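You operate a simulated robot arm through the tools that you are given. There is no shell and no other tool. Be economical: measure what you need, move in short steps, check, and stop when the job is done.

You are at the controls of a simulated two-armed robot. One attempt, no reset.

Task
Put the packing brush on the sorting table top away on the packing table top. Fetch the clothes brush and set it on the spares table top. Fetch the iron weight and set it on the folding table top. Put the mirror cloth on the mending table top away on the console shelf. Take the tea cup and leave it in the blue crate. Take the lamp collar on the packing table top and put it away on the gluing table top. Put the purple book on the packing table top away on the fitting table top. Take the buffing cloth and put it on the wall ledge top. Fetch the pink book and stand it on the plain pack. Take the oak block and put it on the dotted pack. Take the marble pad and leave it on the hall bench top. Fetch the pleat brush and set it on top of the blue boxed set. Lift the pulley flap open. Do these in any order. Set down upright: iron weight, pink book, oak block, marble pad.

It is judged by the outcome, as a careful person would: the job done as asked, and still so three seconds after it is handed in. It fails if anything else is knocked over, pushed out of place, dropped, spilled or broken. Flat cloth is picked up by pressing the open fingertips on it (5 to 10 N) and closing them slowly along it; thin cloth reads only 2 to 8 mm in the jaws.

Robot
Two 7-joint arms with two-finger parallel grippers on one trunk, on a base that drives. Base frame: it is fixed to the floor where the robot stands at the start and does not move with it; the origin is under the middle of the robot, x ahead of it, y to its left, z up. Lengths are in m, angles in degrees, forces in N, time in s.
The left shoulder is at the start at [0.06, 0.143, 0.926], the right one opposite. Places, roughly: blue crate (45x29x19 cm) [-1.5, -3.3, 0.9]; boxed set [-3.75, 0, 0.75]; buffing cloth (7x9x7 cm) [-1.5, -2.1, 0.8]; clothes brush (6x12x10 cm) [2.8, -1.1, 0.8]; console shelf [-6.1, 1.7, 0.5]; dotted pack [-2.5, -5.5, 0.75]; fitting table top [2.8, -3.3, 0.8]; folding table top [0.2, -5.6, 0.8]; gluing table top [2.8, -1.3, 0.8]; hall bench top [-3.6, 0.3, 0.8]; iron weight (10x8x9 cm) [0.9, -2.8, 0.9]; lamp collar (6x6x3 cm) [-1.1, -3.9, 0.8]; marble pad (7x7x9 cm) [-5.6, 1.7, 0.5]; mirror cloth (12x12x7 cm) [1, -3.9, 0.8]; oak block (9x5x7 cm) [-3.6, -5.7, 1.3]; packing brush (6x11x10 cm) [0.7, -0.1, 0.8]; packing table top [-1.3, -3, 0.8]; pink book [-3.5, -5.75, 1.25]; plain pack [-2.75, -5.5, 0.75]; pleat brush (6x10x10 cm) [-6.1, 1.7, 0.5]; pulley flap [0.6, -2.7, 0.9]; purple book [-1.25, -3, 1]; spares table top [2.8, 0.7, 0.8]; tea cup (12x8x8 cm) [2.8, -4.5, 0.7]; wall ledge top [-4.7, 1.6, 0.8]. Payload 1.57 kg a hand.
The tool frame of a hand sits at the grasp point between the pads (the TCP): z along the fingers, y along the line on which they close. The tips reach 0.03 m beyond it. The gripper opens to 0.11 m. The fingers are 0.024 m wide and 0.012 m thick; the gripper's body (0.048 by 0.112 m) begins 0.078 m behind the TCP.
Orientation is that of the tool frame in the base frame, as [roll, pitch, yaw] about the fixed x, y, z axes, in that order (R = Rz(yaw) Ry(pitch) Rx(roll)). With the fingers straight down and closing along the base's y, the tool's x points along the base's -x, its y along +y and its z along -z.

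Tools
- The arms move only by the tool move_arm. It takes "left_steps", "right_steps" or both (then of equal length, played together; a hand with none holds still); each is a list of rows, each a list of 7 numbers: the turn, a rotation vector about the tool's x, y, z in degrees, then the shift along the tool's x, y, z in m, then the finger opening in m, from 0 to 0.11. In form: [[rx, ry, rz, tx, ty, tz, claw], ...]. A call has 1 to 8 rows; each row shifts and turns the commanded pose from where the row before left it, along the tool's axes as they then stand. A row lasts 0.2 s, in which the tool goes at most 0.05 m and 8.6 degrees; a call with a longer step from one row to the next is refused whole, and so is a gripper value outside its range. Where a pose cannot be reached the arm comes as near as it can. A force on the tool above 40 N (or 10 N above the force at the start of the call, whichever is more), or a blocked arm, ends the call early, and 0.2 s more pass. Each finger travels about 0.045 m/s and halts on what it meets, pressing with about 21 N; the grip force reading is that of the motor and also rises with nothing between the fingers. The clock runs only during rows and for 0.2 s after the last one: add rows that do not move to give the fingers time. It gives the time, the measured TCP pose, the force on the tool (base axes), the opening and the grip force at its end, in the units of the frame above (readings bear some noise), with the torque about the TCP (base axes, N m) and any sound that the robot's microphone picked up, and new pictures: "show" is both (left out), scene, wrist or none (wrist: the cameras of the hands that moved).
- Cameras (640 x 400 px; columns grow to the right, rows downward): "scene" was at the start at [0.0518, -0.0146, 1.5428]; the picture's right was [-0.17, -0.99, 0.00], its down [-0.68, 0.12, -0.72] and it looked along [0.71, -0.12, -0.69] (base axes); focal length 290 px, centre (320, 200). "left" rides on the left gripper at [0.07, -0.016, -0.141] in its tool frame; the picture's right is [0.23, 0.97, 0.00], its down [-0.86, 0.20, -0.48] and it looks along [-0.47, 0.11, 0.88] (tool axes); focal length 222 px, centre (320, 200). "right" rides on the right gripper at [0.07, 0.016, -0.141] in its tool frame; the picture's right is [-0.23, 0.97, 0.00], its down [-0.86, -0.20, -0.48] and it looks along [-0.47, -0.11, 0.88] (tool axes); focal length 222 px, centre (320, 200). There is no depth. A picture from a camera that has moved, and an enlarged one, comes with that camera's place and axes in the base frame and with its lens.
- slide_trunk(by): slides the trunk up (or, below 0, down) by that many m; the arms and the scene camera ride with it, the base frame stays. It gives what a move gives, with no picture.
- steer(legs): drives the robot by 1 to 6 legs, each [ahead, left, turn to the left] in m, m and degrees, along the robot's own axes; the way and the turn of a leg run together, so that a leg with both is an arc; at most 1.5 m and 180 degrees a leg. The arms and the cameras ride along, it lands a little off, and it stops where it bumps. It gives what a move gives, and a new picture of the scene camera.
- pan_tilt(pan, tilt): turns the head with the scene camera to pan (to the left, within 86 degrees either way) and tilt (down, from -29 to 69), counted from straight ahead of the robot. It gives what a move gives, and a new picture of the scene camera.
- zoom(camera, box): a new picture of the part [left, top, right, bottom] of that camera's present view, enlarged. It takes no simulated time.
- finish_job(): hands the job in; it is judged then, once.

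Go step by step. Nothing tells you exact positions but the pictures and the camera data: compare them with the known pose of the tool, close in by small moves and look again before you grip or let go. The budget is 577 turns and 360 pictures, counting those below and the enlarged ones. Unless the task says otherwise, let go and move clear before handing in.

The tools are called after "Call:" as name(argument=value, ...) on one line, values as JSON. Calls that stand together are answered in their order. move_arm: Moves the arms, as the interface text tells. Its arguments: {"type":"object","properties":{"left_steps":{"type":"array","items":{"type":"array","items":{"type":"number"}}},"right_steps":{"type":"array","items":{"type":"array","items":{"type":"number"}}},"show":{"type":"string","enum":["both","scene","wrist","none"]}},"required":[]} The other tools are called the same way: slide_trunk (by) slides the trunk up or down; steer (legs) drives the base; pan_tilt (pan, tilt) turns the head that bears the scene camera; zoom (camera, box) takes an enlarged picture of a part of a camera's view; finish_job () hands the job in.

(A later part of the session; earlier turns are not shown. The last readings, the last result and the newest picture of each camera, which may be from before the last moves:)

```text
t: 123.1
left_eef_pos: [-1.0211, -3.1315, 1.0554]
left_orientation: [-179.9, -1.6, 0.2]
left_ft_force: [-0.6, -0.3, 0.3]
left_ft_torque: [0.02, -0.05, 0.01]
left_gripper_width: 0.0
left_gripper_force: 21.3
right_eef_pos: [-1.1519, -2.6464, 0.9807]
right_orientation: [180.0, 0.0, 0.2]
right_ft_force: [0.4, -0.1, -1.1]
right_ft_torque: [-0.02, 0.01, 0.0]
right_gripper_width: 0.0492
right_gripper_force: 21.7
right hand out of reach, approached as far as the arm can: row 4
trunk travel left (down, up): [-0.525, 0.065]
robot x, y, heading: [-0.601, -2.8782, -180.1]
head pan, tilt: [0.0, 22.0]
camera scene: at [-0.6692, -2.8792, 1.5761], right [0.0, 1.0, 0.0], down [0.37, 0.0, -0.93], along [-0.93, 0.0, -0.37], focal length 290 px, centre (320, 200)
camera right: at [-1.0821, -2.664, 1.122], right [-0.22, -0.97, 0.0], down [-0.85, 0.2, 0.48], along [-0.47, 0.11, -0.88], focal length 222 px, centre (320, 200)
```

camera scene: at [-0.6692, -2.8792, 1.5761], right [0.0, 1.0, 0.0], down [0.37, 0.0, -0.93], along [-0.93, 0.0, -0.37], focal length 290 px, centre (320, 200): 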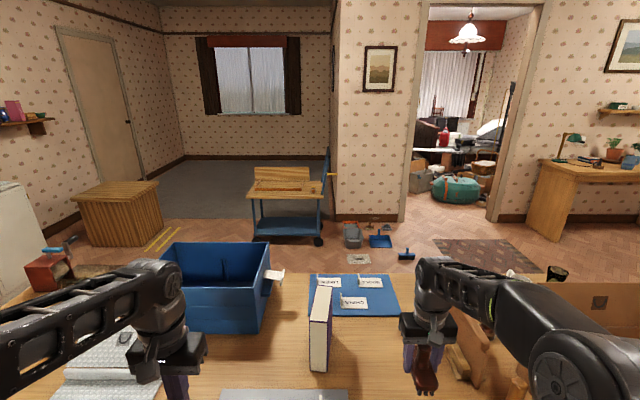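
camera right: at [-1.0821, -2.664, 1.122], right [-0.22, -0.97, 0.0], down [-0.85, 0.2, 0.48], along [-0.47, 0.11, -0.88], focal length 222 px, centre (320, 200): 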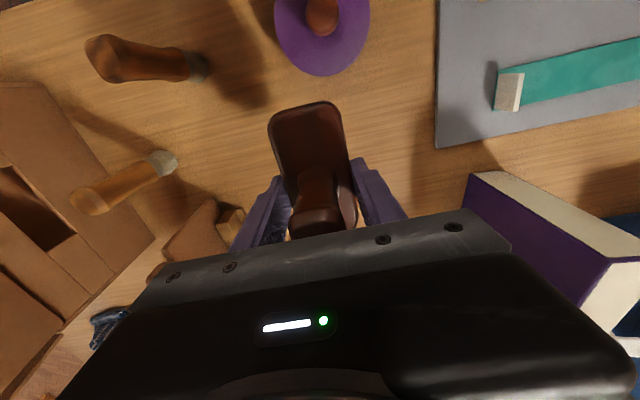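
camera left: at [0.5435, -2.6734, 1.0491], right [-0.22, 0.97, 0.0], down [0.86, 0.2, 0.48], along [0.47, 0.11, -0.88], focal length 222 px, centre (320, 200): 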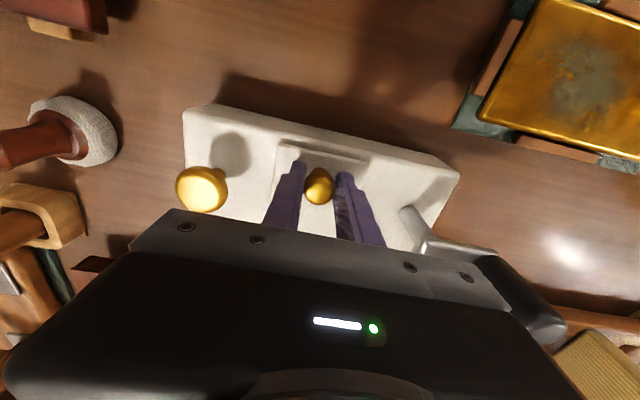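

Call:
move_arm(right_steps=[[0, 0, 0, -0.025, 0.015, 0, 0.0], [0, 0, 0, -0.02, 0.015, 0, 0.0], [0, 0, 0, 0, 0, 0.05, 0.0], [0, 0, 0, 0, 0, 0.04, 0.0], [0, 0, 0, 0, 0, 0.025, 0.0], [0, 0, 0, 0, 0, 0.012, 0.0], [0, 0, 0, 0, 0, 0.008, 0.0], [0, 0, 0, 0, 0, 0.004, 0.0]], show="wrist")

```text
t: 124.9
left_eef_pos: [-1.0209, -3.1319, 1.0563]
left_orientation: [-180.0, -1.4, 0.1]
left_ft_force: [-1.7, 0.8, -0.1]
left_ft_torque: [0.02, 0.02, 0.03]
left_gripper_width: 0.0
left_gripper_force: 20.9
right_eef_pos: [-1.1958, -2.6779, 0.8411]
right_orientation: [180.0, 0.1, 0.3]
right_ft_force: [0.1, 0.6, 3.6]
right_ft_torque: [0.08, -0.32, 0.0]
right_gripper_width: 0.0494
right_gripper_force: 21.0
trunk travel left (down, up): [-0.525, 0.065]
robot x, y, heading: [-0.6056, -2.882, -179.9]
head pan, tilt: [0.0, 22.0]
camera right: at [-1.1267, -2.6945, 0.983], right [-0.22, -0.97, 0.0], down [-0.85, 0.2, 0.48], along [-0.47, 0.11, -0.88], focal length 222 px, centre (320, 200)
```

right: 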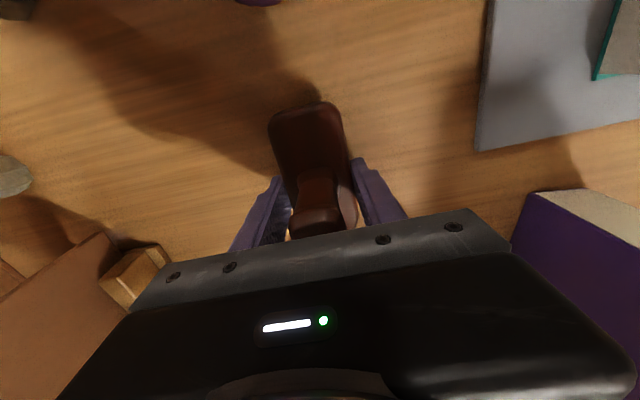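

Contact. Release and lift away.

Call:
move_arm(right_steps=[[0, 0, 0, 0, 0, 0, 0.06], [0, 0, 0, 0, 0, 0, 0.08], [0, 0, 0, 0, 0, 0, 0.08], [0, 0, 0, 0, 0, 0, 0.08], [0, 0, 0, 0, 0, -0.04, 0.08], [0, 0, 0, 0, 0, -0.05, 0.08], [0, 0, 0, 0.01, 0, -0.05, 0.08], [0, 0, 0, 0.03, 0, -0.04, 0.08]], show="none")

Call:
move_arm(right_steps=[[0, 0, 0, 0.05, 0, 0, 0.08], [0, 0, 0, 0.05, 0, 0, 0.08], [0, 0, 0, 0.05, 0, 0, 0.08], [0, 0, 0, 0.05, 0, 0, 0.08], [0, 0, 0, 0.03, 0, 0, 0.08]], show="none")

Call:
pan_tilt(pan=10, tilt=45)

```text
refused: row 7 steps farther than a row can; nothing moved
```

```text
t: 126.1
left_eef_pos: [-1.02, -3.1324, 1.0564]
left_orientation: [180.0, -1.4, 0.1]
left_ft_force: [-0.1, 0.3, -0.2]
left_ft_torque: [-0.01, 0.03, 0.04]
left_gripper_width: 0.0001
left_gripper_force: 21.1
right_eef_pos: [-0.9667, -2.677, 0.8421]
right_orientation: [180.0, 0.2, 0.3]
right_ft_force: [-2.1, 0.3, 6.4]
right_ft_torque: [-0.02, -0.11, -0.02]
right_gripper_width: 0.0818
right_gripper_force: 21.5
trunk travel left (down, up): [-0.525, 0.065]
robot x, y, heading: [-0.6078, -2.8761, -179.8]
head pan, tilt: [0.0, 22.0]
```

```text
t: 127.0
left_eef_pos: [-1.0203, -3.1331, 1.0555]
left_orientation: [-180.0, -1.4, 0.2]
left_ft_force: [0.0, 0.9, -0.3]
left_ft_torque: [0.0, -0.02, 0.0]
left_gripper_width: 0.0002
left_gripper_force: 21.4
right_eef_pos: [-0.9672, -2.6769, 0.8421]
right_orientation: [-179.9, 0.1, 0.2]
right_ft_force: [-1.9, 0.0, 9.8]
right_ft_torque: [-0.03, 0.0, -0.07]
right_gripper_width: 0.0818
right_gripper_force: 21.0
trunk travel left (down, up): [-0.525, 0.065]
robot x, y, heading: [-0.6049, -2.8781, -179.7]
head pan, tilt: [10.0, 45.0]
camera scene: at [-0.6562, -2.8937, 1.5408], right [-0.18, 0.98, 0.0], down [0.7, 0.13, -0.71], along [-0.7, -0.13, -0.71], focal length 290 px, centre (320, 200)
```

scene: 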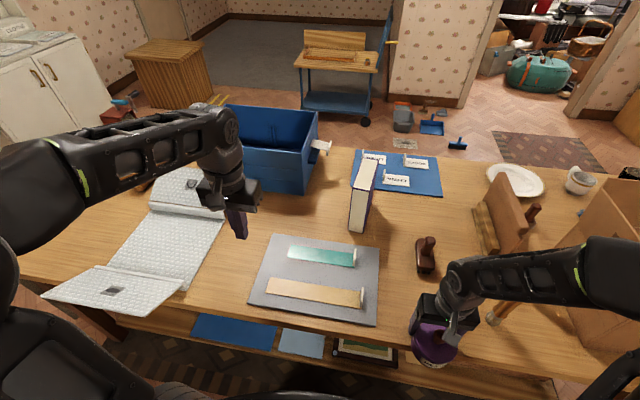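

The first call was refused and the second ran anyway at low height, so the jar is now between the right fingers and may have been dragged. I'll check with the wrist camera.

Call:
move_arm(right_steps=[[0, 0, 0, 0, 0, 0, 0.08]], show="wrist")

Call:
zoom(camera="scene", box=[360, 215, 520, 385])

```text
t: 127.4
left_eef_pos: [-1.0204, -3.1321, 1.056]
left_orientation: [180.0, -1.5, 0.2]
left_ft_force: [0.0, -1.1, -0.3]
left_ft_torque: [0.0, 0.01, -0.02]
left_gripper_width: 0.0003
left_gripper_force: 21.4
right_eef_pos: [-0.9669, -2.6773, 0.8425]
right_orientation: [-180.0, 0.0, 0.2]
right_ft_force: [-1.8, 0.4, 9.5]
right_ft_torque: [0.02, -0.02, -0.04]
right_gripper_width: 0.0816
right_gripper_force: 20.9
trunk travel left (down, up): [-0.525, 0.065]
robot x, y, heading: [-0.6055, -2.881, -179.7]
head pan, tilt: [10.0, 45.0]
camera right: at [-0.8966, -2.6935, 0.9833], right [-0.22, -0.97, 0.0], down [-0.85, 0.2, 0.48], along [-0.47, 0.11, -0.88], focal length 222 px, centre (320, 200)
```

right: 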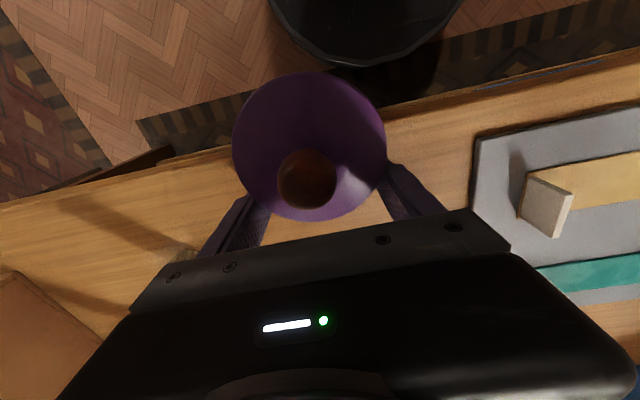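

```text
2.35 times, centred on (440, 300) of scene
camera zoom: at [-0.6563, -2.8937, 1.5407], right [-0.18, 0.98, 0.0], down [0.7, 0.13, -0.71], along [-0.7, -0.13, -0.71], focal length 683 px, centre (38, -35)
```

zoom: 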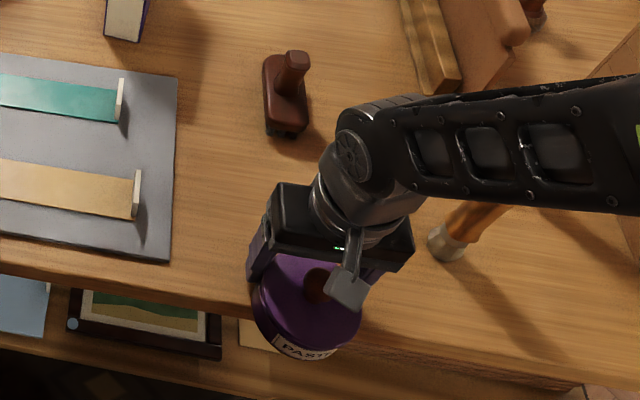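

The paste jar got dragged to the table edge and is still held. I'll drag it back slowly towards its original place, about (-1.03, -2.68).

Call:
move_arm(right_steps=[[0, 0, 0, 0, 0, -0.001, 0.06], [0, 0, 0, -0.004, 0, 0, 0.06], [0, 0, 0, -0.006, 0, 0, 0.06], [0, 0, 0, -0.01, 0, 0, 0.06], [0, 0, 0, -0.01, 0, 0, 0.06], [0, 0, 0, 0, 0, 0, 0.06]], show="wrist")

```text
t: 128.8
left_eef_pos: [-1.0214, -3.1331, 1.0569]
left_orientation: [180.0, -1.5, 0.2]
left_ft_force: [-0.1, -0.2, 0.3]
left_ft_torque: [0.03, 0.02, 0.0]
left_gripper_width: 0.0
left_gripper_force: 20.9
right_eef_pos: [-0.9987, -2.6763, 0.8421]
right_orientation: [180.0, 0.1, 0.2]
right_ft_force: [1.1, -0.1, 0.3]
right_ft_torque: [0.03, 0.02, 0.02]
right_gripper_width: 0.0806
right_gripper_force: 21.0
trunk travel left (down, up): [-0.525, 0.065]
robot x, y, heading: [-0.6098, -2.8779, -179.9]
head pan, tilt: [10.0, 45.0]
camera right: at [-0.9273, -2.6937, 0.9837], right [-0.22, -0.97, 0.0], down [-0.86, 0.2, 0.48], along [-0.47, 0.11, -0.88], focal length 222 px, centre (320, 200)
```

right: 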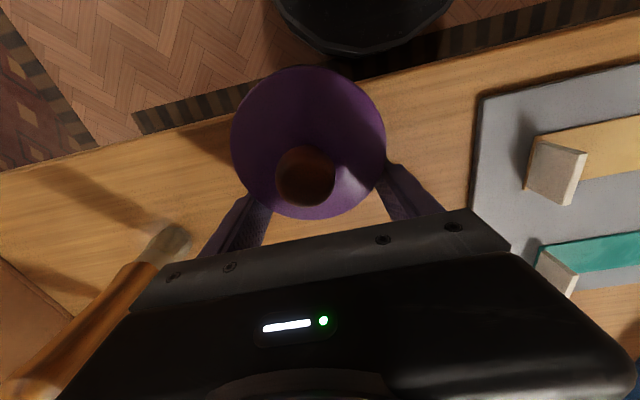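

Call:
move_arm(right_steps=[[0, 0, 0, -0.01, 0, 0, 0.06], [0, 0, 0, -0.01, 0, 0, 0.06], [0, 0, 0, -0.01, 0, 0, 0.06], [0, 0, 0, -0.01, 0, 0, 0.06], [0, 0, 0, -0.01, 0, 0, 0.06], [0, 0, 0, -0.01, 0, 0, 0.06], [0, 0, 0, -0.008, 0, 0, 0.06], [0, 0, 0, 0, 0, 0, 0.06]], show="both")

```text
t: 130.6
left_eef_pos: [-1.0196, -3.1328, 1.0562]
left_orientation: [-180.0, -1.5, 0.2]
left_ft_force: [-0.5, -0.4, -0.1]
left_ft_torque: [-0.03, 0.0, 0.01]
left_gripper_width: 0.0001
left_gripper_force: 21.5
right_eef_pos: [-1.0656, -2.677, 0.8408]
right_orientation: [180.0, 0.2, 0.3]
right_ft_force: [1.0, 0.2, 0.2]
right_ft_torque: [0.0, 0.04, -0.01]
right_gripper_width: 0.0803
right_gripper_force: 21.0
trunk travel left (down, up): [-0.525, 0.065]
robot x, y, heading: [-0.6077, -2.876, -179.9]
head pan, tilt: [10.0, 45.0]
camera scene: at [-0.6566, -2.8933, 1.5406], right [-0.18, 0.98, 0.0], down [0.7, 0.13, -0.71], along [-0.7, -0.13, -0.71], focal length 290 px, centre (320, 200)
camera right: at [-0.9956, -2.6945, 0.9834], right [-0.22, -0.97, 0.0], down [-0.85, 0.2, 0.48], along [-0.47, 0.11, -0.88], focal length 222 px, centre (320, 200)
```

scene: 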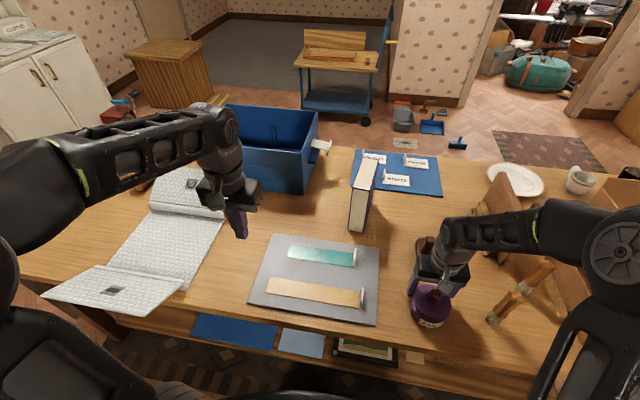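
right: 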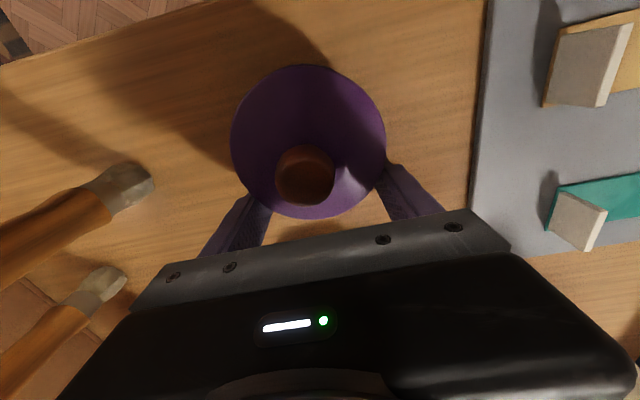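

The jar is back at about (-1.035, -2.678). Open and lift straight up.

Call:
move_arm(right_steps=[[0, 0, 0, 0, 0, 0, 0.09], [0, 0, 0, 0, 0, 0, 0.1], [0, 0, 0, 0, 0, 0, 0.105], [0, 0, 0, 0, 0, 0, 0.105], [0, 0, 0, 0, 0, -0.03, 0.105], [0, 0, 0, 0, 0, -0.05, 0.105], [0, 0, 0, 0, 0, -0.05, 0.105], [0, 0, 0, 0, 0, -0.05, 0.105]], show="both")

```text
t: 132.4
left_eef_pos: [-1.0208, -3.133, 1.057]
left_orientation: [180.0, -1.4, 0.2]
left_ft_force: [0.1, 0.6, -0.6]
left_ft_torque: [-0.02, 0.0, 0.02]
left_gripper_width: 0.0001
left_gripper_force: 21.5
right_eef_pos: [-1.0632, -2.6771, 1.0231]
right_orientation: [-180.0, 0.0, 0.2]
right_ft_force: [0.9, -0.5, 0.0]
right_ft_torque: [0.02, -0.01, -0.01]
right_gripper_width: 0.1049
right_gripper_force: 0.0
trunk travel left (down, up): [-0.525, 0.065]
robot x, y, heading: [-0.6079, -2.8754, -180.0]
head pan, tilt: [10.0, 45.0]
camera scene: at [-0.6561, -2.8934, 1.5406], right [-0.18, 0.98, 0.0], down [0.7, 0.13, -0.71], along [-0.7, -0.13, -0.71], focal length 290 px, centre (320, 200)
camera right: at [-0.9936, -2.6942, 1.1652], right [-0.22, -0.97, 0.0], down [-0.86, 0.2, 0.48], along [-0.47, 0.11, -0.88], focal length 222 px, centre (320, 200)
```

scene: 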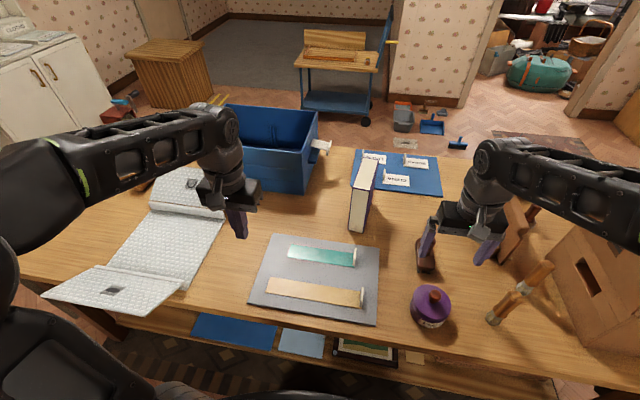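
right: 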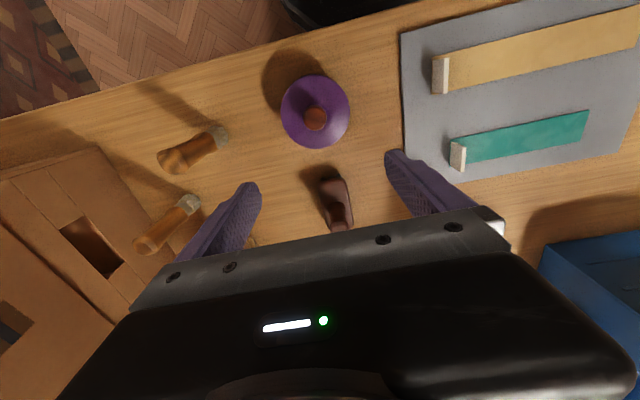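

The jar and brush look right. Next is the purple book with the right hand: raise and retract it, then shift the base left.

Call:
move_arm(right_steps=[[0, 0, 0, 0.02, 0, -0.04, 0.11], [0, 0, 0, 0.03, 0, -0.03, 0.11], [0, 0, 0, 0.03, 0, -0.03, 0.11], [0, 0, 0, 0.02, 0, -0.03, 0.11]], show="none")

```text
t: 133.4
left_eef_pos: [-1.0231, -3.1315, 1.0558]
left_orientation: [180.0, -1.6, 0.2]
left_ft_force: [-0.3, 0.6, -0.3]
left_ft_torque: [-0.04, -0.08, -0.03]
left_gripper_width: 0.0001
left_gripper_force: 21.7
right_eef_pos: [-0.991, -2.6736, 1.1224]
right_orientation: [179.2, 0.8, 0.1]
right_ft_force: [-1.2, 0.8, 0.2]
right_ft_torque: [-0.1, -0.08, 0.01]
right_gripper_width: 0.1098
right_gripper_force: 0.1
right hand out of reach, approached as far as the arm can: row 3, 4
trunk travel left (down, up): [-0.525, 0.065]
robot x, y, heading: [-0.6061, -2.8781, -180.0]
head pan, tilt: [10.0, 45.0]
```

Call:
slide_trunk(by=0.06)

Call:
steer(legs=[[0, 0.2, 0]])

Call:
zoom(camera="right", box=[0, 0, 640, 400])

```text
t: 134.4
left_eef_pos: [-1.0206, -3.132, 1.1152]
left_orientation: [180.0, -1.6, 0.2]
left_ft_force: [0.2, 0.2, 0.1]
left_ft_torque: [0.01, -0.03, 0.03]
left_gripper_width: 0.0
left_gripper_force: 21.2
right_eef_pos: [-0.9896, -2.6745, 1.1817]
right_orientation: [179.3, 0.9, 0.1]
right_ft_force: [-0.4, 0.2, 0.3]
right_ft_torque: [-0.02, 0.02, 0.02]
right_gripper_width: 0.11
right_gripper_force: 0.1
trunk travel left (down, up): [-0.585, 0.005]
robot x, y, heading: [-0.6073, -2.8785, -180.0]
head pan, tilt: [10.0, 45.0]
```

```text
t: 136.0
left_eef_pos: [-1.0204, -3.3324, 1.1156]
left_orientation: [-179.9, -1.6, 0.1]
left_ft_force: [0.2, -0.7, -0.3]
left_ft_torque: [0.02, 0.03, 0.01]
left_gripper_width: 0.0
left_gripper_force: 21.5
right_eef_pos: [-0.9888, -2.8752, 1.1823]
right_orientation: [179.3, 0.9, 0.0]
right_ft_force: [0.0, -0.4, 0.7]
right_ft_torque: [-0.01, 0.0, 0.0]
right_gripper_width: 0.1101
right_gripper_force: 0.0
trunk travel left (down, up): [-0.585, 0.005]
robot x, y, heading: [-0.6038, -3.0784, -179.7]
head pan, tilt: [10.0, 45.0]
camera scene: at [-0.656, -3.094, 1.6006], right [-0.18, 0.98, 0.0], down [0.7, 0.13, -0.71], along [-0.7, -0.12, -0.71], focal length 290 px, centre (320, 200)
```

scene: 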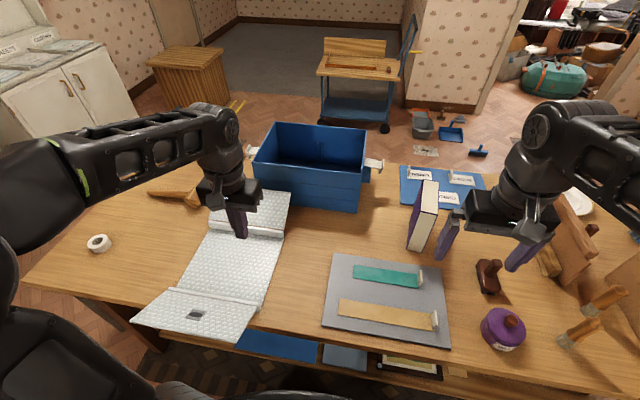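

```text
1.00 times, centred on (320, 200) of right
camera zoom: at [-0.9165, -2.8902, 1.3236], right [-0.23, -0.97, 0.02], down [-0.85, 0.21, 0.49], along [-0.48, 0.1, -0.87], focal length 222 px, centre (320, 200)
```

zoom: 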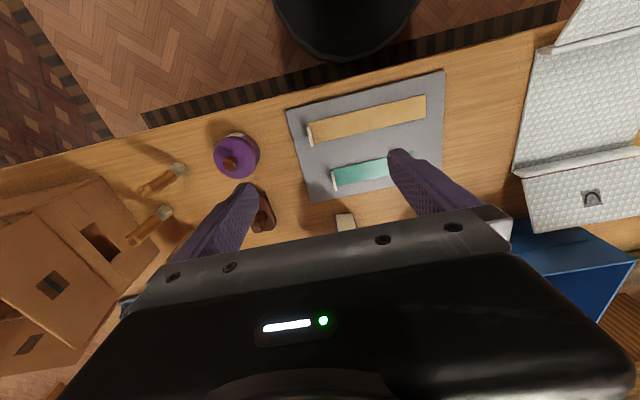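

The lamp collar is the white ring at about (-1.10, -3.92). The book stands with its fore edge towards me at x≈-1.28, beyond a vertical reach, so I'll tilt the right hand to horizontal and grip it from the front.

Call:
move_arm(right_steps=[[0, -8.5, 0, 0, 0, 0, 0.11], [0, -8.5, 0, 0, 0, 0, 0.11], [0, -8.5, 0, 0, 0, 0, 0.11], [0, -8.5, 0, 0, 0, 0, 0.11], [0, -8.5, 0, 0, 0, 0, 0.11], [0, -8.5, 0, 0, 0, 0, 0.11], [0, -8.5, 0, 0, 0, 0, 0.11], [0, -8.5, 0, 0, 0, 0, 0.11]], show="none")

```text
t: 137.8
left_eef_pos: [-1.0201, -3.3317, 1.1147]
left_orientation: [179.9, -1.5, 0.0]
left_ft_force: [-0.3, 0.5, 0.4]
left_ft_torque: [0.01, 0.0, -0.03]
left_gripper_width: 0.0004
left_gripper_force: 21.5
right_eef_pos: [-1.0399, -2.8708, 1.2578]
right_orientation: [177.9, 68.8, -1.9]
right_ft_force: [-0.2, 0.3, -0.4]
right_ft_torque: [0.01, 0.0, 0.03]
right_gripper_width: 0.1099
right_gripper_force: 0.1
right hand out of reach, approached as far as the arm can: row 6, 7, 8
trunk travel left (down, up): [-0.585, 0.005]
robot x, y, heading: [-0.6064, -3.0806, -179.9]
head pan, tilt: [10.0, 45.0]
```

Call:
move_arm(right_steps=[[0, 0, 0, 0.039, 0, 0.015, 0.11], [0, 0, 0, 0.039, 0, 0.015, 0.11], [0, 0, 0, 0.039, 0, 0.015, 0.11], [0, 0, 0, 0.039, 0, 0.015, 0.11], [0, 0, 0, 0.039, 0, 0.015, 0.11], [0, 0, 0, 0, 0, 0, 0.11]], show="both")

```text
t: 139.2
left_eef_pos: [-1.0187, -3.332, 1.1154]
left_orientation: [179.9, -1.3, 0.0]
left_ft_force: [-0.6, -1.1, 0.3]
left_ft_torque: [-0.01, -0.01, 0.02]
left_gripper_width: 0.0
left_gripper_force: 21.1
right_eef_pos: [-1.1365, -2.8686, 1.1247]
right_orientation: [178.0, 68.9, -1.8]
right_ft_force: [0.8, -0.1, -0.1]
right_ft_torque: [-0.02, -0.01, -0.01]
right_gripper_width: 0.1101
right_gripper_force: 0.1
right hand out of reach, approached as far as the arm can: row 1, 2, 3, 4, 5
trunk travel left (down, up): [-0.585, 0.005]
robot x, y, heading: [-0.6065, -3.079, -180.1]
head pan, tilt: [10.0, 45.0]
camera scene: at [-0.655, -3.0932, 1.6007], right [-0.18, 0.98, 0.0], down [0.7, 0.13, -0.71], along [-0.7, -0.12, -0.71], focal length 290 px, centre (320, 200)
camera right: at [-0.9793, -2.8859, 1.1107], right [-0.08, -0.97, 0.22], down [0.14, 0.21, 0.97], along [-0.99, 0.11, 0.12], focal length 222 px, centre (320, 200)
```

scene: 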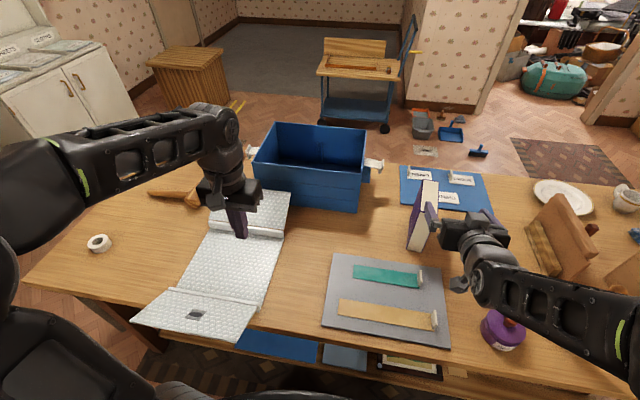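
right: 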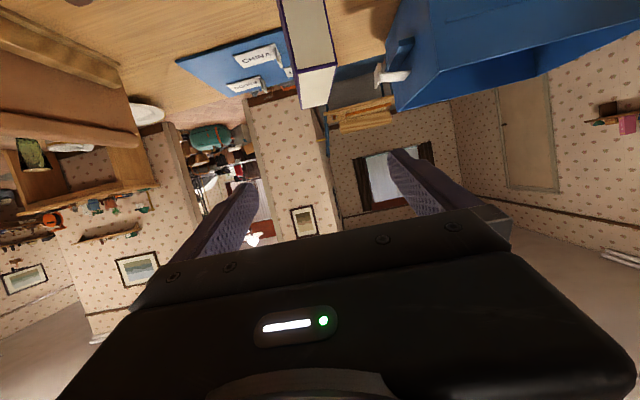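

The book is about 0.18 m tall, near face at x≈-1.28, centred y≈-2.877 and about 6 cm thick. Lower the tilted hand in front of it.

Call:
move_arm(right_steps=[[0, 0, 0, 0.037, 0.002, 0.0144, 0.11], [0, 0, 0, 0.037, 0.002, 0.0144, 0.11], [0, 0, 0, 0.037, 0.002, 0.0144, 0.11], [0, 0, 0, 0.037, 0.002, 0.0144, 0.11], [0, 0, 0, 0.037, 0, 0.0144, 0.11], [0, 0, 0, 0, 0, 0, 0.11]], show="wrist")

```text
t: 140.6
left_eef_pos: [-1.019, -3.3314, 1.115]
left_orientation: [180.0, -1.5, 0.1]
left_ft_force: [0.1, -0.2, 0.5]
left_ft_torque: [-0.02, 0.04, 0.03]
left_gripper_width: 0.0
left_gripper_force: 21.2
right_eef_pos: [-1.1486, -2.8786, 0.9272]
right_orientation: [177.7, 68.8, -2.2]
right_ft_force: [0.1, 0.6, 0.3]
right_ft_torque: [0.0, -0.03, 0.0]
right_gripper_width: 0.1099
right_gripper_force: 0.1
right hand out of reach, approached as far as the arm can: row 1, 2
trunk travel left (down, up): [-0.585, 0.005]
robot x, y, heading: [-0.6057, -3.0782, -179.8]
head pan, tilt: [10.0, 45.0]
camera right: at [-0.9914, -2.8939, 0.9138], right [-0.08, -0.97, 0.23], down [0.14, 0.21, 0.97], along [-0.99, 0.11, 0.12], focal length 222 px, centre (320, 200)
```

right: 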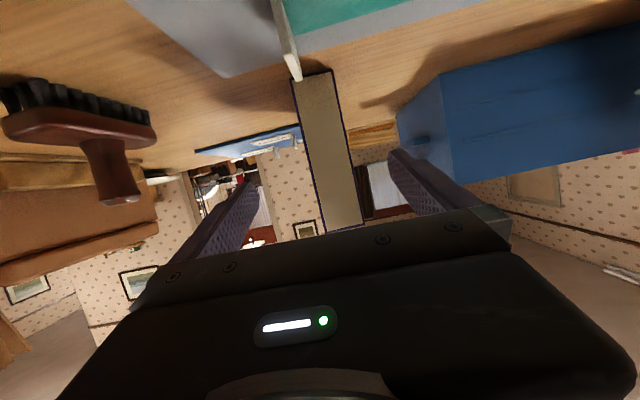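

Lined up well. Advance so the fingers straddle the book.

Call:
move_arm(right_steps=[[0, 0, 0, -0.0097, 0.0012, 0.0362, 0.11], [0, 0, 0, -0.0097, 0.0012, 0.0362, 0.11], [0, 0, 0, -0.0097, 0.0012, 0.0362, 0.11], [0, 0, 0, -0.0097, 0.0012, 0.0362, 0.11], [0, 0, 0, -0.0097, 0.0012, 0.0362, 0.11], [0, 0, 0, 0, 0, 0, 0.11]], show="wrist")

```text
t: 142.0
left_eef_pos: [-1.0196, -3.3312, 1.1159]
left_orientation: [180.0, -1.5, 0.2]
left_ft_force: [0.2, 0.6, 0.3]
left_ft_torque: [-0.01, 0.01, 0.0]
left_gripper_width: 0.0001
left_gripper_force: 21.0
right_eef_pos: [-1.3149, -2.9037, 0.9336]
right_orientation: [178.1, 69.0, -1.9]
right_ft_force: [0.3, -1.1, 0.4]
right_ft_torque: [-0.04, 0.0, -0.02]
right_gripper_width: 0.1101
right_gripper_force: 0.1
right hand out of reach, approached as far as the arm can: row 4, 5
trunk travel left (down, up): [-0.585, 0.005]
robot x, y, heading: [-0.6074, -3.0794, -180.0]
head pan, tilt: [10.0, 45.0]
camera right: at [-1.1565, -2.9205, 0.9203], right [-0.08, -0.97, 0.22], down [0.14, 0.21, 0.97], along [-0.99, 0.11, 0.12], focal length 222 px, centre (320, 200)
```

right: 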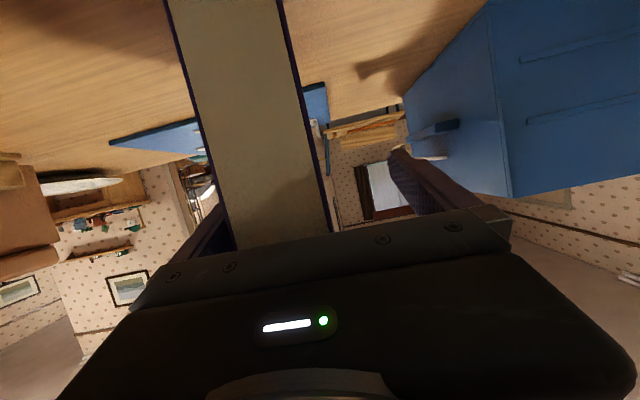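

The hand drifted in y at the reach limit. I'll shift the base slightly to the right to centre it and a little forward.

Call:
steer(legs=[[0, -0.026, 0], [0.015, 0, 0]])

Call:
move_arm(right_steps=[[0, 0, 0, 0, 0, 0, 0.11]], show="wrist")

```text
t: 143.2
left_eef_pos: [-1.0353, -3.3054, 1.1152]
left_orientation: [180.0, -1.5, 0.1]
left_ft_force: [-0.6, -0.1, -0.4]
left_ft_torque: [-0.01, 0.01, -0.02]
left_gripper_width: 0.0
left_gripper_force: 20.6
right_eef_pos: [-1.3294, -2.8757, 0.9325]
right_orientation: [178.0, 68.9, -1.9]
right_ft_force: [-0.2, -0.2, 0.6]
right_ft_torque: [0.02, 0.0, -0.03]
right_gripper_width: 0.1099
right_gripper_force: 0.1
trunk travel left (down, up): [-0.585, 0.005]
robot x, y, heading: [-0.6209, -3.0521, -179.7]
head pan, tilt: [10.0, 45.0]
camera scene: at [-0.6723, -3.0664, 1.6006], right [-0.18, 0.98, 0.0], down [0.7, 0.12, -0.71], along [-0.7, -0.12, -0.71], focal length 290 px, centre (320, 200)
```

scene: 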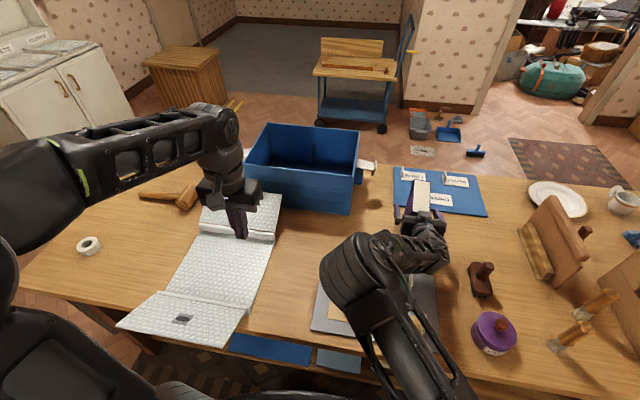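

```text
t: 143.6
left_eef_pos: [-1.0359, -3.3055, 1.1164]
left_orientation: [-180.0, -1.5, 0.1]
left_ft_force: [-0.3, -0.2, 0.2]
left_ft_torque: [0.0, 0.0, 0.02]
left_gripper_width: 0.0
left_gripper_force: 21.6
right_eef_pos: [-1.3288, -2.8771, 0.9342]
right_orientation: [178.0, 69.0, -1.9]
right_ft_force: [0.4, 0.1, -0.2]
right_ft_torque: [-0.01, 0.0, -0.02]
right_gripper_width: 0.1102
right_gripper_force: 0.0
trunk travel left (down, up): [-0.585, 0.005]
robot x, y, heading: [-0.6235, -3.0492, -180.0]
head pan, tilt: [10.0, 45.0]
camera right: at [-1.1715, -2.8945, 0.92], right [-0.08, -0.97, 0.22], down [0.14, 0.21, 0.97], along [-0.99, 0.11, 0.12], focal length 222 px, centre (320, 200)
```

right: 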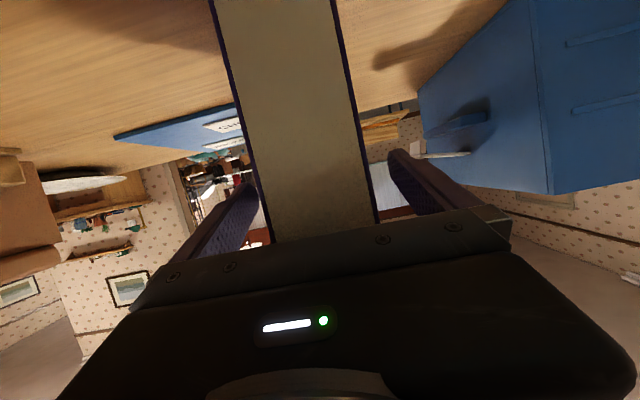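

Call:
move_arm(right_steps=[[0, 0, 0, 0, 0, 0, 0.08], [0, 0, 0, 0, 0, 0, 0.05], [0, 0, 0, 0, 0, 0, 0.03], [0, 0, 0, 0, 0, 0, 0.02], [0, 0, 0, 0, 0, 0, 0.0], [0, 0, 0, 0, 0, 0, 0.0]], show="wrist")

```text
t: 145.0
left_eef_pos: [-1.0351, -3.3055, 1.1156]
left_orientation: [179.9, -1.5, 0.0]
left_ft_force: [0.2, -0.1, 0.0]
left_ft_torque: [0.02, 0.01, -0.02]
left_gripper_width: 0.0
left_gripper_force: 21.5
right_eef_pos: [-1.3278, -2.8767, 0.9338]
right_orientation: [178.1, 68.9, -1.8]
right_ft_force: [0.1, 2.9, 1.2]
right_ft_torque: [0.59, -0.16, 0.21]
right_gripper_width: 0.0523
right_gripper_force: 21.1
trunk travel left (down, up): [-0.585, 0.005]
robot x, y, heading: [-0.6218, -3.0569, -179.6]
head pan, tilt: [10.0, 45.0]
camera right: at [-1.1712, -2.8938, 0.9203], right [-0.08, -0.97, 0.22], down [0.14, 0.21, 0.97], along [-0.99, 0.11, 0.12], focal length 222 px, centre (320, 200)
```

right: 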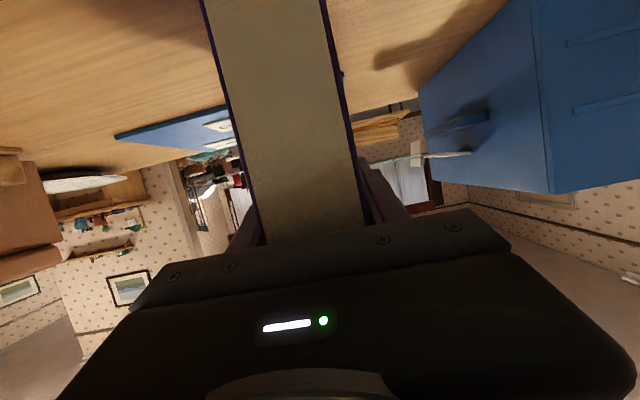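

Gripped (52 mm). Lift carefully.

Call:
move_arm(right_steps=[[0, 0, 0, -0.0093, 0, -0.0036, 0.0], [0, 0, 0, -0.0186, 0, -0.0072, 0.0], [0, 0, 0, -0.0186, 0, -0.015, 0.0], [0, 0, 0, -0.0186, 0, -0.02, 0.0], [0, 0, 0, 0, 0, 0, 0.0]], show="both")

```text
t: 146.2
left_eef_pos: [-1.0368, -3.3059, 1.1152]
left_orientation: [-180.0, -1.5, 0.1]
left_ft_force: [0.0, -0.4, -0.5]
left_ft_torque: [-0.02, 0.0, -0.02]
left_gripper_width: 0.0
left_gripper_force: 21.1
right_eef_pos: [-1.3118, -2.8779, 1.0108]
right_orientation: [178.0, 68.7, -2.0]
right_ft_force: [-0.4, 0.1, -8.9]
right_ft_torque: [0.02, -0.16, -0.01]
right_gripper_width: 0.0519
right_gripper_force: 21.3
trunk travel left (down, up): [-0.585, 0.005]
robot x, y, heading: [-0.6223, -3.051, -179.9]
head pan, tilt: [10.0, 45.0]
camera scene: at [-0.6727, -3.0662, 1.6005], right [-0.18, 0.98, 0.0], down [0.7, 0.12, -0.71], along [-0.7, -0.12, -0.71], focal length 290 px, centre (320, 200)
camera right: at [-1.1538, -2.8951, 0.9971], right [-0.08, -0.97, 0.22], down [0.14, 0.21, 0.97], along [-0.99, 0.11, 0.11], focal length 222 px, centre (320, 200)
```

scene: 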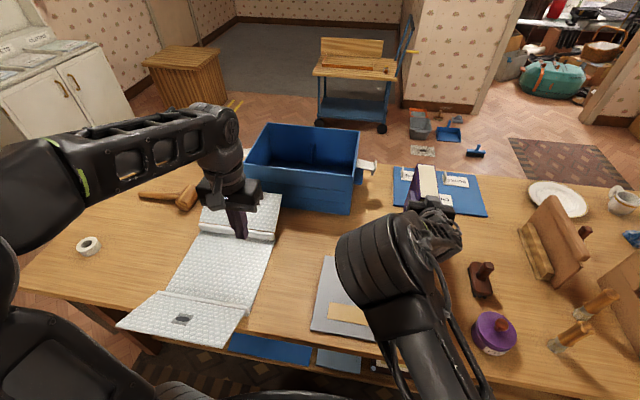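
right: 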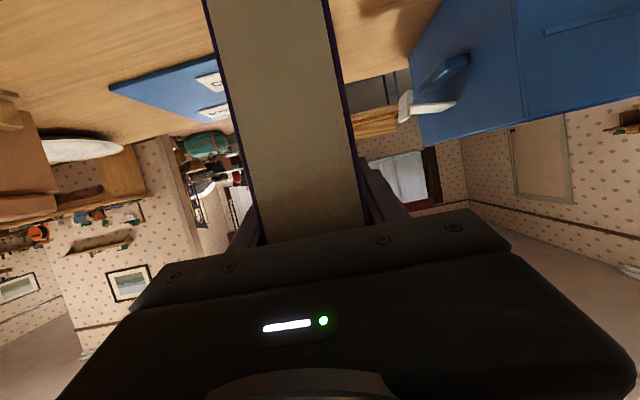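

Book held (about 0.9 kg). Retract it towards me.

Call:
move_arm(right_steps=[[0, 0, 0, 0.0095, 0, -0.038, 0.0], [0, 0, 0, 0.0095, 0, -0.038, 0.0], [0, 0, 0, 0.0095, 0, -0.038, 0.0], [0, 0, 0, 0.0095, 0, -0.038, 0.0], [0, 0, 0, 0.0095, 0, -0.038, 0.0], [0, 0, 0, 0, 0, 0, 0.0]], show="none")

```text
t: 147.6
left_eef_pos: [-1.0348, -3.3045, 1.1156]
left_orientation: [179.9, -1.4, 0.1]
left_ft_force: [-0.6, 0.1, 0.8]
left_ft_torque: [-0.03, -0.05, 0.0]
left_gripper_width: 0.0
left_gripper_force: 21.0
right_eef_pos: [-1.1605, -2.8829, 1.0301]
right_orientation: [177.9, 68.8, -2.0]
right_ft_force: [-0.9, 0.7, -8.6]
right_ft_torque: [-0.03, -0.18, 0.01]
right_gripper_width: 0.0516
right_gripper_force: 21.3
right hand out of reach, approached as far as the arm can: row 4, 5
trunk travel left (down, up): [-0.585, 0.005]
robot x, y, heading: [-0.622, -3.0516, -179.9]
head pan, tilt: [10.0, 45.0]
```

Call:
steer(legs=[[-0.08, 0, 0], [0, 0.7, 0]])

```text
t: 152.0
left_eef_pos: [-0.9491, -3.9984, 1.1158]
left_orientation: [180.0, -1.6, 0.7]
left_ft_force: [-0.4, -0.3, -0.1]
left_ft_torque: [0.01, -0.02, 0.01]
left_gripper_width: 0.0
left_gripper_force: 21.1
right_eef_pos: [-1.077, -3.5763, 1.0293]
right_orientation: [178.1, 68.9, -1.6]
right_ft_force: [-0.6, -0.5, -9.1]
right_ft_torque: [0.03, -0.14, -0.02]
right_gripper_width: 0.0517
right_gripper_force: 20.9
trunk travel left (down, up): [-0.585, 0.005]
robot x, y, heading: [-0.538, -3.74, -179.4]
head pan, tilt: [10.0, 45.0]
camera scene: at [-0.5861, -3.7556, 1.6006], right [-0.19, 0.98, 0.0], down [0.7, 0.13, -0.71], along [-0.69, -0.13, -0.71], focal length 290 px, centre (320, 200)
```

scene: 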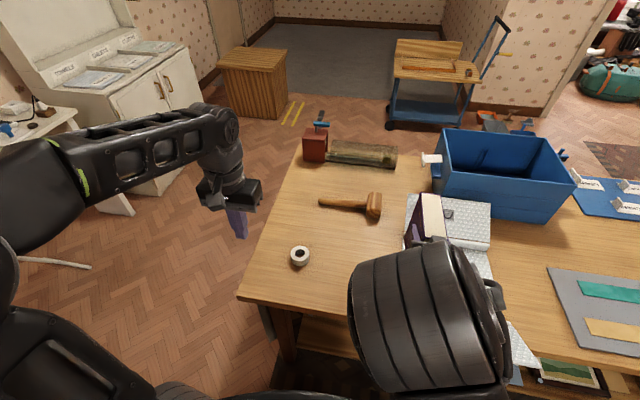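

Call:
move_arm(left_steps=[[0, 0, 0, -0.035, -0.021, 0, 0.04], [0, 0, 0, -0.035, -0.021, 0, 0.07], [0, 0, 0, -0.035, -0.021, 0, 0.09], [0, 0, 0, -0.032, -0.02, 0, 0.09], [0, 0, 0, 0, 0, 0.05, 0.09], [0, 0, 0, 0, 0, 0.05, 0.09], [0, 0, 0, 0, 0, 0.05, 0.09], [0, 0, 0, 0, 0, 0, 0.09]], show="wrist")

```text
t: 153.8
left_eef_pos: [-1.0817, -3.9152, 0.9591]
left_orientation: [-180.0, -1.5, 0.7]
left_ft_force: [0.3, -0.5, 0.5]
left_ft_torque: [0.0, -0.01, -0.02]
left_gripper_width: 0.0901
left_gripper_force: 0.1
right_eef_pos: [-1.0764, -3.5764, 1.0309]
right_orientation: [178.0, 68.8, -1.5]
right_ft_force: [0.6, 0.3, -9.2]
right_ft_torque: [0.02, -0.14, 0.0]
right_gripper_width: 0.052
right_gripper_force: 20.4
trunk travel left (down, up): [-0.585, 0.005]
robot x, y, heading: [-0.5374, -3.7393, -179.4]
head pan, tilt: [10.0, 45.0]
camera left: at [-1.0159, -3.8982, 1.1026], right [0.24, -0.97, 0.01], down [-0.86, -0.21, 0.46], along [-0.44, -0.11, -0.89], focal length 222 px, centre (320, 200)
```

left: 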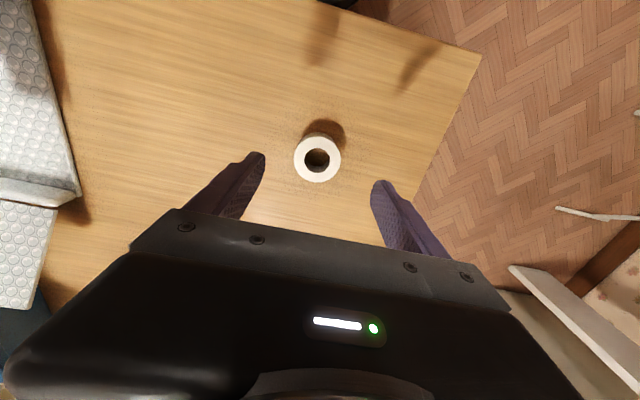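

Call:
move_arm(left_steps=[[0, 1.4, 0, -0.014, 0, 0, 0.09], [0, 0, 0, 0, 0, 0.045, 0.09], [0, 0, 0, 0, 0, 0.045, 0.09], [0, 0, 0, 0, 0, 0.025, 0.09], [0, 0, 0, 0, 0, 0.006, 0.09], [0, 0, 0, 0, 0, 0, 0.09]], show="wrist")

```text
t: 155.2
left_eef_pos: [-1.0894, -3.9152, 0.8404]
left_orientation: [179.9, -3.0, 0.7]
left_ft_force: [-0.1, -0.5, 0.5]
left_ft_torque: [0.01, 0.03, 0.02]
left_gripper_width: 0.09
left_gripper_force: 0.1
right_eef_pos: [-1.0785, -3.5757, 1.0301]
right_orientation: [178.0, 68.8, -1.4]
right_ft_force: [-0.4, -0.5, -9.6]
right_ft_torque: [0.03, -0.2, 0.02]
right_gripper_width: 0.0518
right_gripper_force: 21.1
trunk travel left (down, up): [-0.585, 0.005]
robot x, y, heading: [-0.5337, -3.743, -179.1]
head pan, tilt: [10.0, 45.0]
camera left: at [-1.0281, -3.8989, 0.9851], right [0.24, -0.97, 0.01], down [-0.88, -0.21, 0.43], along [-0.42, -0.11, -0.9], focal length 222 px, centre (320, 200)
```

left: 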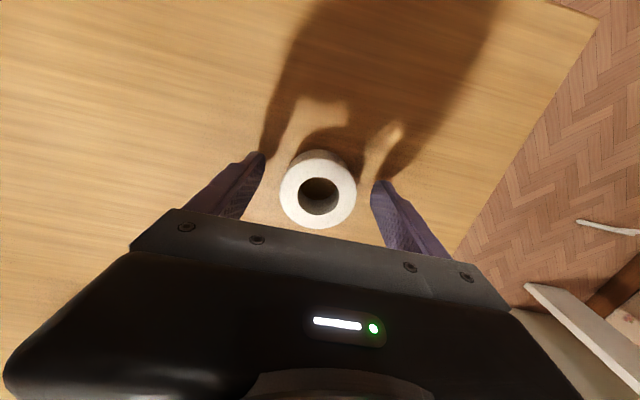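

Call:
move_arm(left_steps=[[0, -3, 0, -0.005, 0, 0, 0.09], [0, 0, 0, 0, 0, 0, 0.06], [0, 0, 0, 0, 0, 0, 0.03], [0, 0, 0, 0, 0, 0, 0.0], [0, 0, 0, 0, 0, 0, 0.0], [0, 0, 0, 0, 0, 0, 0.0], [0, 0, 0, 0, 0, -0.03, 0.0], [0, 0, 0, 0, 0, -0.04, 0.0]], show="wrist")

```text
t: 157.0
left_eef_pos: [-1.0948, -3.9165, 0.9081]
left_orientation: [-179.9, 0.0, 0.7]
left_ft_force: [0.4, -0.2, -1.0]
left_ft_torque: [-0.03, -0.01, 0.02]
left_gripper_width: 0.0583
left_gripper_force: 21.1
right_eef_pos: [-1.0776, -3.5758, 1.0315]
right_orientation: [178.0, 68.9, -1.4]
right_ft_force: [-0.6, -0.8, -9.0]
right_ft_torque: [0.02, -0.15, 0.0]
right_gripper_width: 0.0522
right_gripper_force: 20.9
trunk travel left (down, up): [-0.585, 0.005]
robot x, y, heading: [-0.5386, -3.7363, -179.7]
head pan, tilt: [10.0, 45.0]
camera left: at [-1.0253, -3.9004, 1.0508], right [0.24, -0.97, 0.0], down [-0.85, -0.21, 0.48], along [-0.47, -0.11, -0.88], focal length 222 px, centre (320, 200)
```

left: 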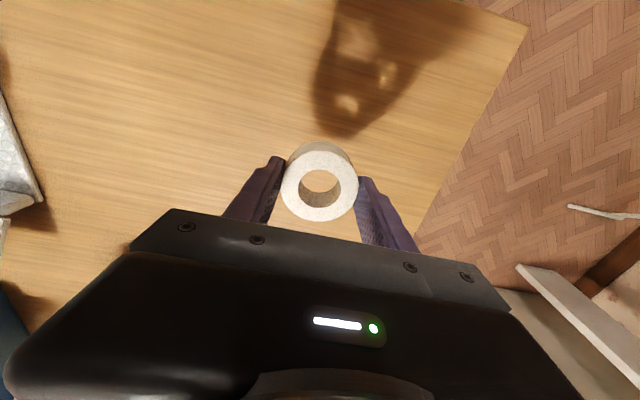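

Collar held. Lift it and retract before driving.

Call:
move_arm(left_steps=[[0, 0, 0, 0, 0, -0.05, 0.0], [0, 0, 0, 0, 0, -0.05, 0.0], [0, 0, 0, 0, 0, -0.05, 0.0], [0, 0, 0, 0.05, 0, 0, 0.0], [0, 0, 0, 0.05, 0, 0, 0.0], [0, 0, 0, 0.05, 0, 0, 0.0], [0, 0, 0, 0.05, 0, 0, 0.0]], show="none")

```text
t: 158.6
left_eef_pos: [-0.8928, -3.9126, 1.06]
left_orientation: [-179.9, 0.1, 0.6]
left_ft_force: [0.4, 0.1, -1.1]
left_ft_torque: [0.01, 0.01, 0.05]
left_gripper_width: 0.0579
left_gripper_force: 21.1
right_eef_pos: [-1.0767, -3.5757, 1.0318]
right_orientation: [178.1, 68.7, -1.4]
right_ft_force: [0.4, 0.0, -8.9]
right_ft_torque: [0.01, -0.14, 0.0]
right_gripper_width: 0.052
right_gripper_force: 21.0
trunk travel left (down, up): [-0.585, 0.005]
robot x, y, heading: [-0.535, -3.738, -179.2]
head pan, tilt: [10.0, 45.0]
```

Call:
steer(legs=[[-0.33, 0, 0], [0, -1.2, 0], [0, -1.19, 0], [0, 0, 180]])

```text
t: 179.4
left_eef_pos: [0.1563, -1.1897, 1.059]
left_orientation: [-179.9, 0.2, 174.9]
left_ft_force: [1.6, 1.1, -1.2]
left_ft_torque: [-0.02, 0.01, -0.03]
left_gripper_width: 0.0576
left_gripper_force: 21.4
right_eef_pos: [0.304, -1.5414, 1.031]
right_orientation: [178.0, 68.8, 172.6]
right_ft_force: [0.2, -0.5, -9.3]
right_ft_torque: [0.01, 0.14, 0.01]
right_gripper_width: 0.0521
right_gripper_force: 21.0
trunk travel left (down, up): [-0.585, 0.005]
robot x, y, heading: [-0.2208, -1.3268, -5.4]
head pan, tilt: [10.0, 45.0]
camera scene: at [-0.1657, -1.3145, 1.6006], right [0.08, -1.0, 0.0], down [-0.71, -0.06, -0.71], along [0.7, 0.06, -0.71], focal length 290 px, centre (320, 200)
```

scene: 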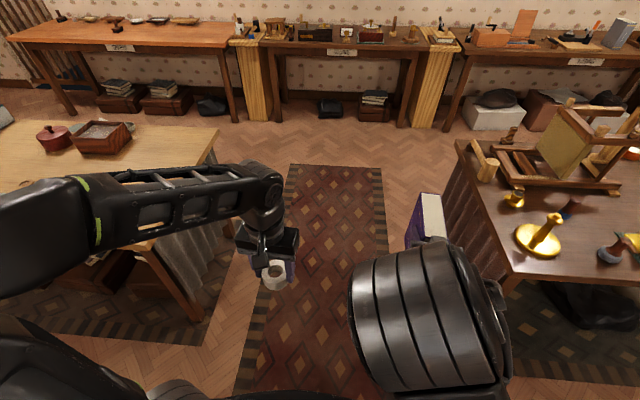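

Call:
steer(legs=[[0, 0, 5.4], [1.1, 0.03, 0], [1.1, 0, 0]])

```text
t: 190.8
left_eef_pos: [2.3337, -1.101, 1.0596]
left_orientation: [179.9, 0.3, -179.6]
left_ft_force: [0.3, -0.3, -0.1]
left_ft_torque: [0.01, -0.01, 0.01]
left_gripper_width: 0.0571
left_gripper_force: 20.8
right_eef_pos: [2.5177, -1.4357, 1.0339]
right_orientation: [177.9, 69.1, 178.4]
right_ft_force: [-7.5, -2.1, 27.7]
right_ft_torque: [-0.7, 0.02, -0.32]
right_gripper_width: 0.0521
right_gripper_force: 21.3
trunk travel left (down, up): [-0.585, 0.005]
robot x, y, heading: [1.9752, -1.2754, 0.5]
head pan, tilt: [10.0, 45.0]
camera scene: at [2.0245, -1.2582, 1.6009], right [0.18, -0.98, 0.0], down [-0.69, -0.13, -0.71], along [0.7, 0.13, -0.71], focal length 290 px, centre (320, 200)
```

scene: 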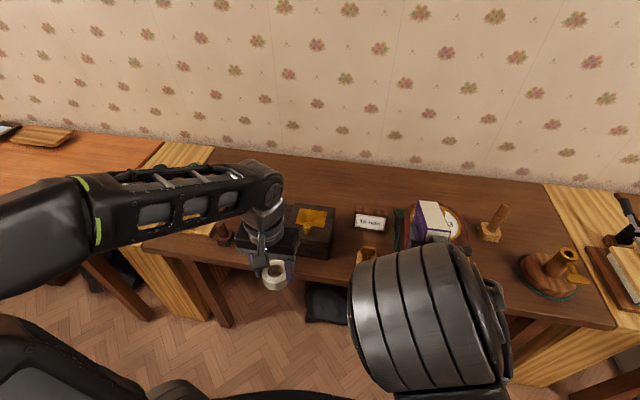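

The book's lower edge touched the clock box. I'll back up right away.

Call:
steer(legs=[[-0.2, 0, 0]])

Call:
zoom(camera="scene", box=[180, 130, 560, 330])

```text
t: 192.4
left_eef_pos: [2.1356, -1.104, 1.0595]
left_orientation: [179.9, 0.1, -179.4]
left_ft_force: [-0.4, -0.2, -0.5]
left_ft_torque: [0.02, -0.07, -0.01]
left_gripper_width: 0.0574
left_gripper_force: 21.3
right_eef_pos: [2.3199, -1.4388, 1.033]
right_orientation: [177.9, 69.1, 178.4]
right_ft_force: [-0.4, -0.4, -8.6]
right_ft_torque: [0.0, -0.05, 0.0]
right_gripper_width: 0.0522
right_gripper_force: 21.5
trunk travel left (down, up): [-0.585, 0.005]
robot x, y, heading: [1.7778, -1.2703, 0.6]
head pan, tilt: [10.0, 45.0]
camera scene: at [1.8279, -1.2609, 1.6007], right [0.18, -0.98, 0.0], down [-0.69, -0.13, -0.71], along [0.7, 0.13, -0.71], focal length 290 px, centre (320, 200)
```

scene: 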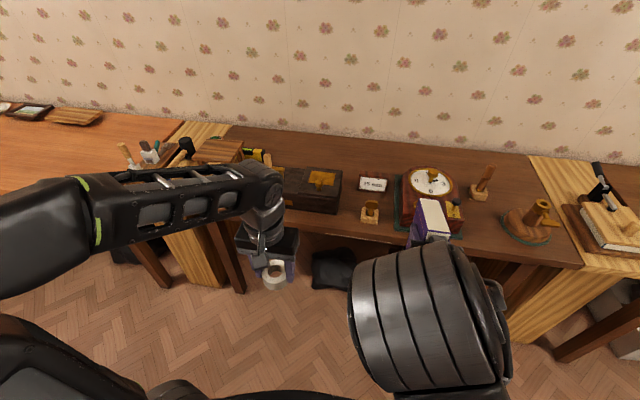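

```text
1.68 times, centred on (370, 230) of scene
camera zoom: at [1.8279, -1.2609, 1.6007], right [0.18, -0.98, 0.0], down [-0.69, -0.13, -0.71], along [0.7, 0.13, -0.71], focal length 489 px, centre (236, 150)
```

zoom: 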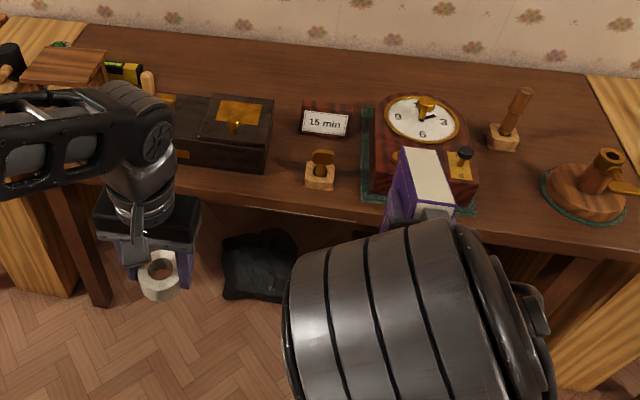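

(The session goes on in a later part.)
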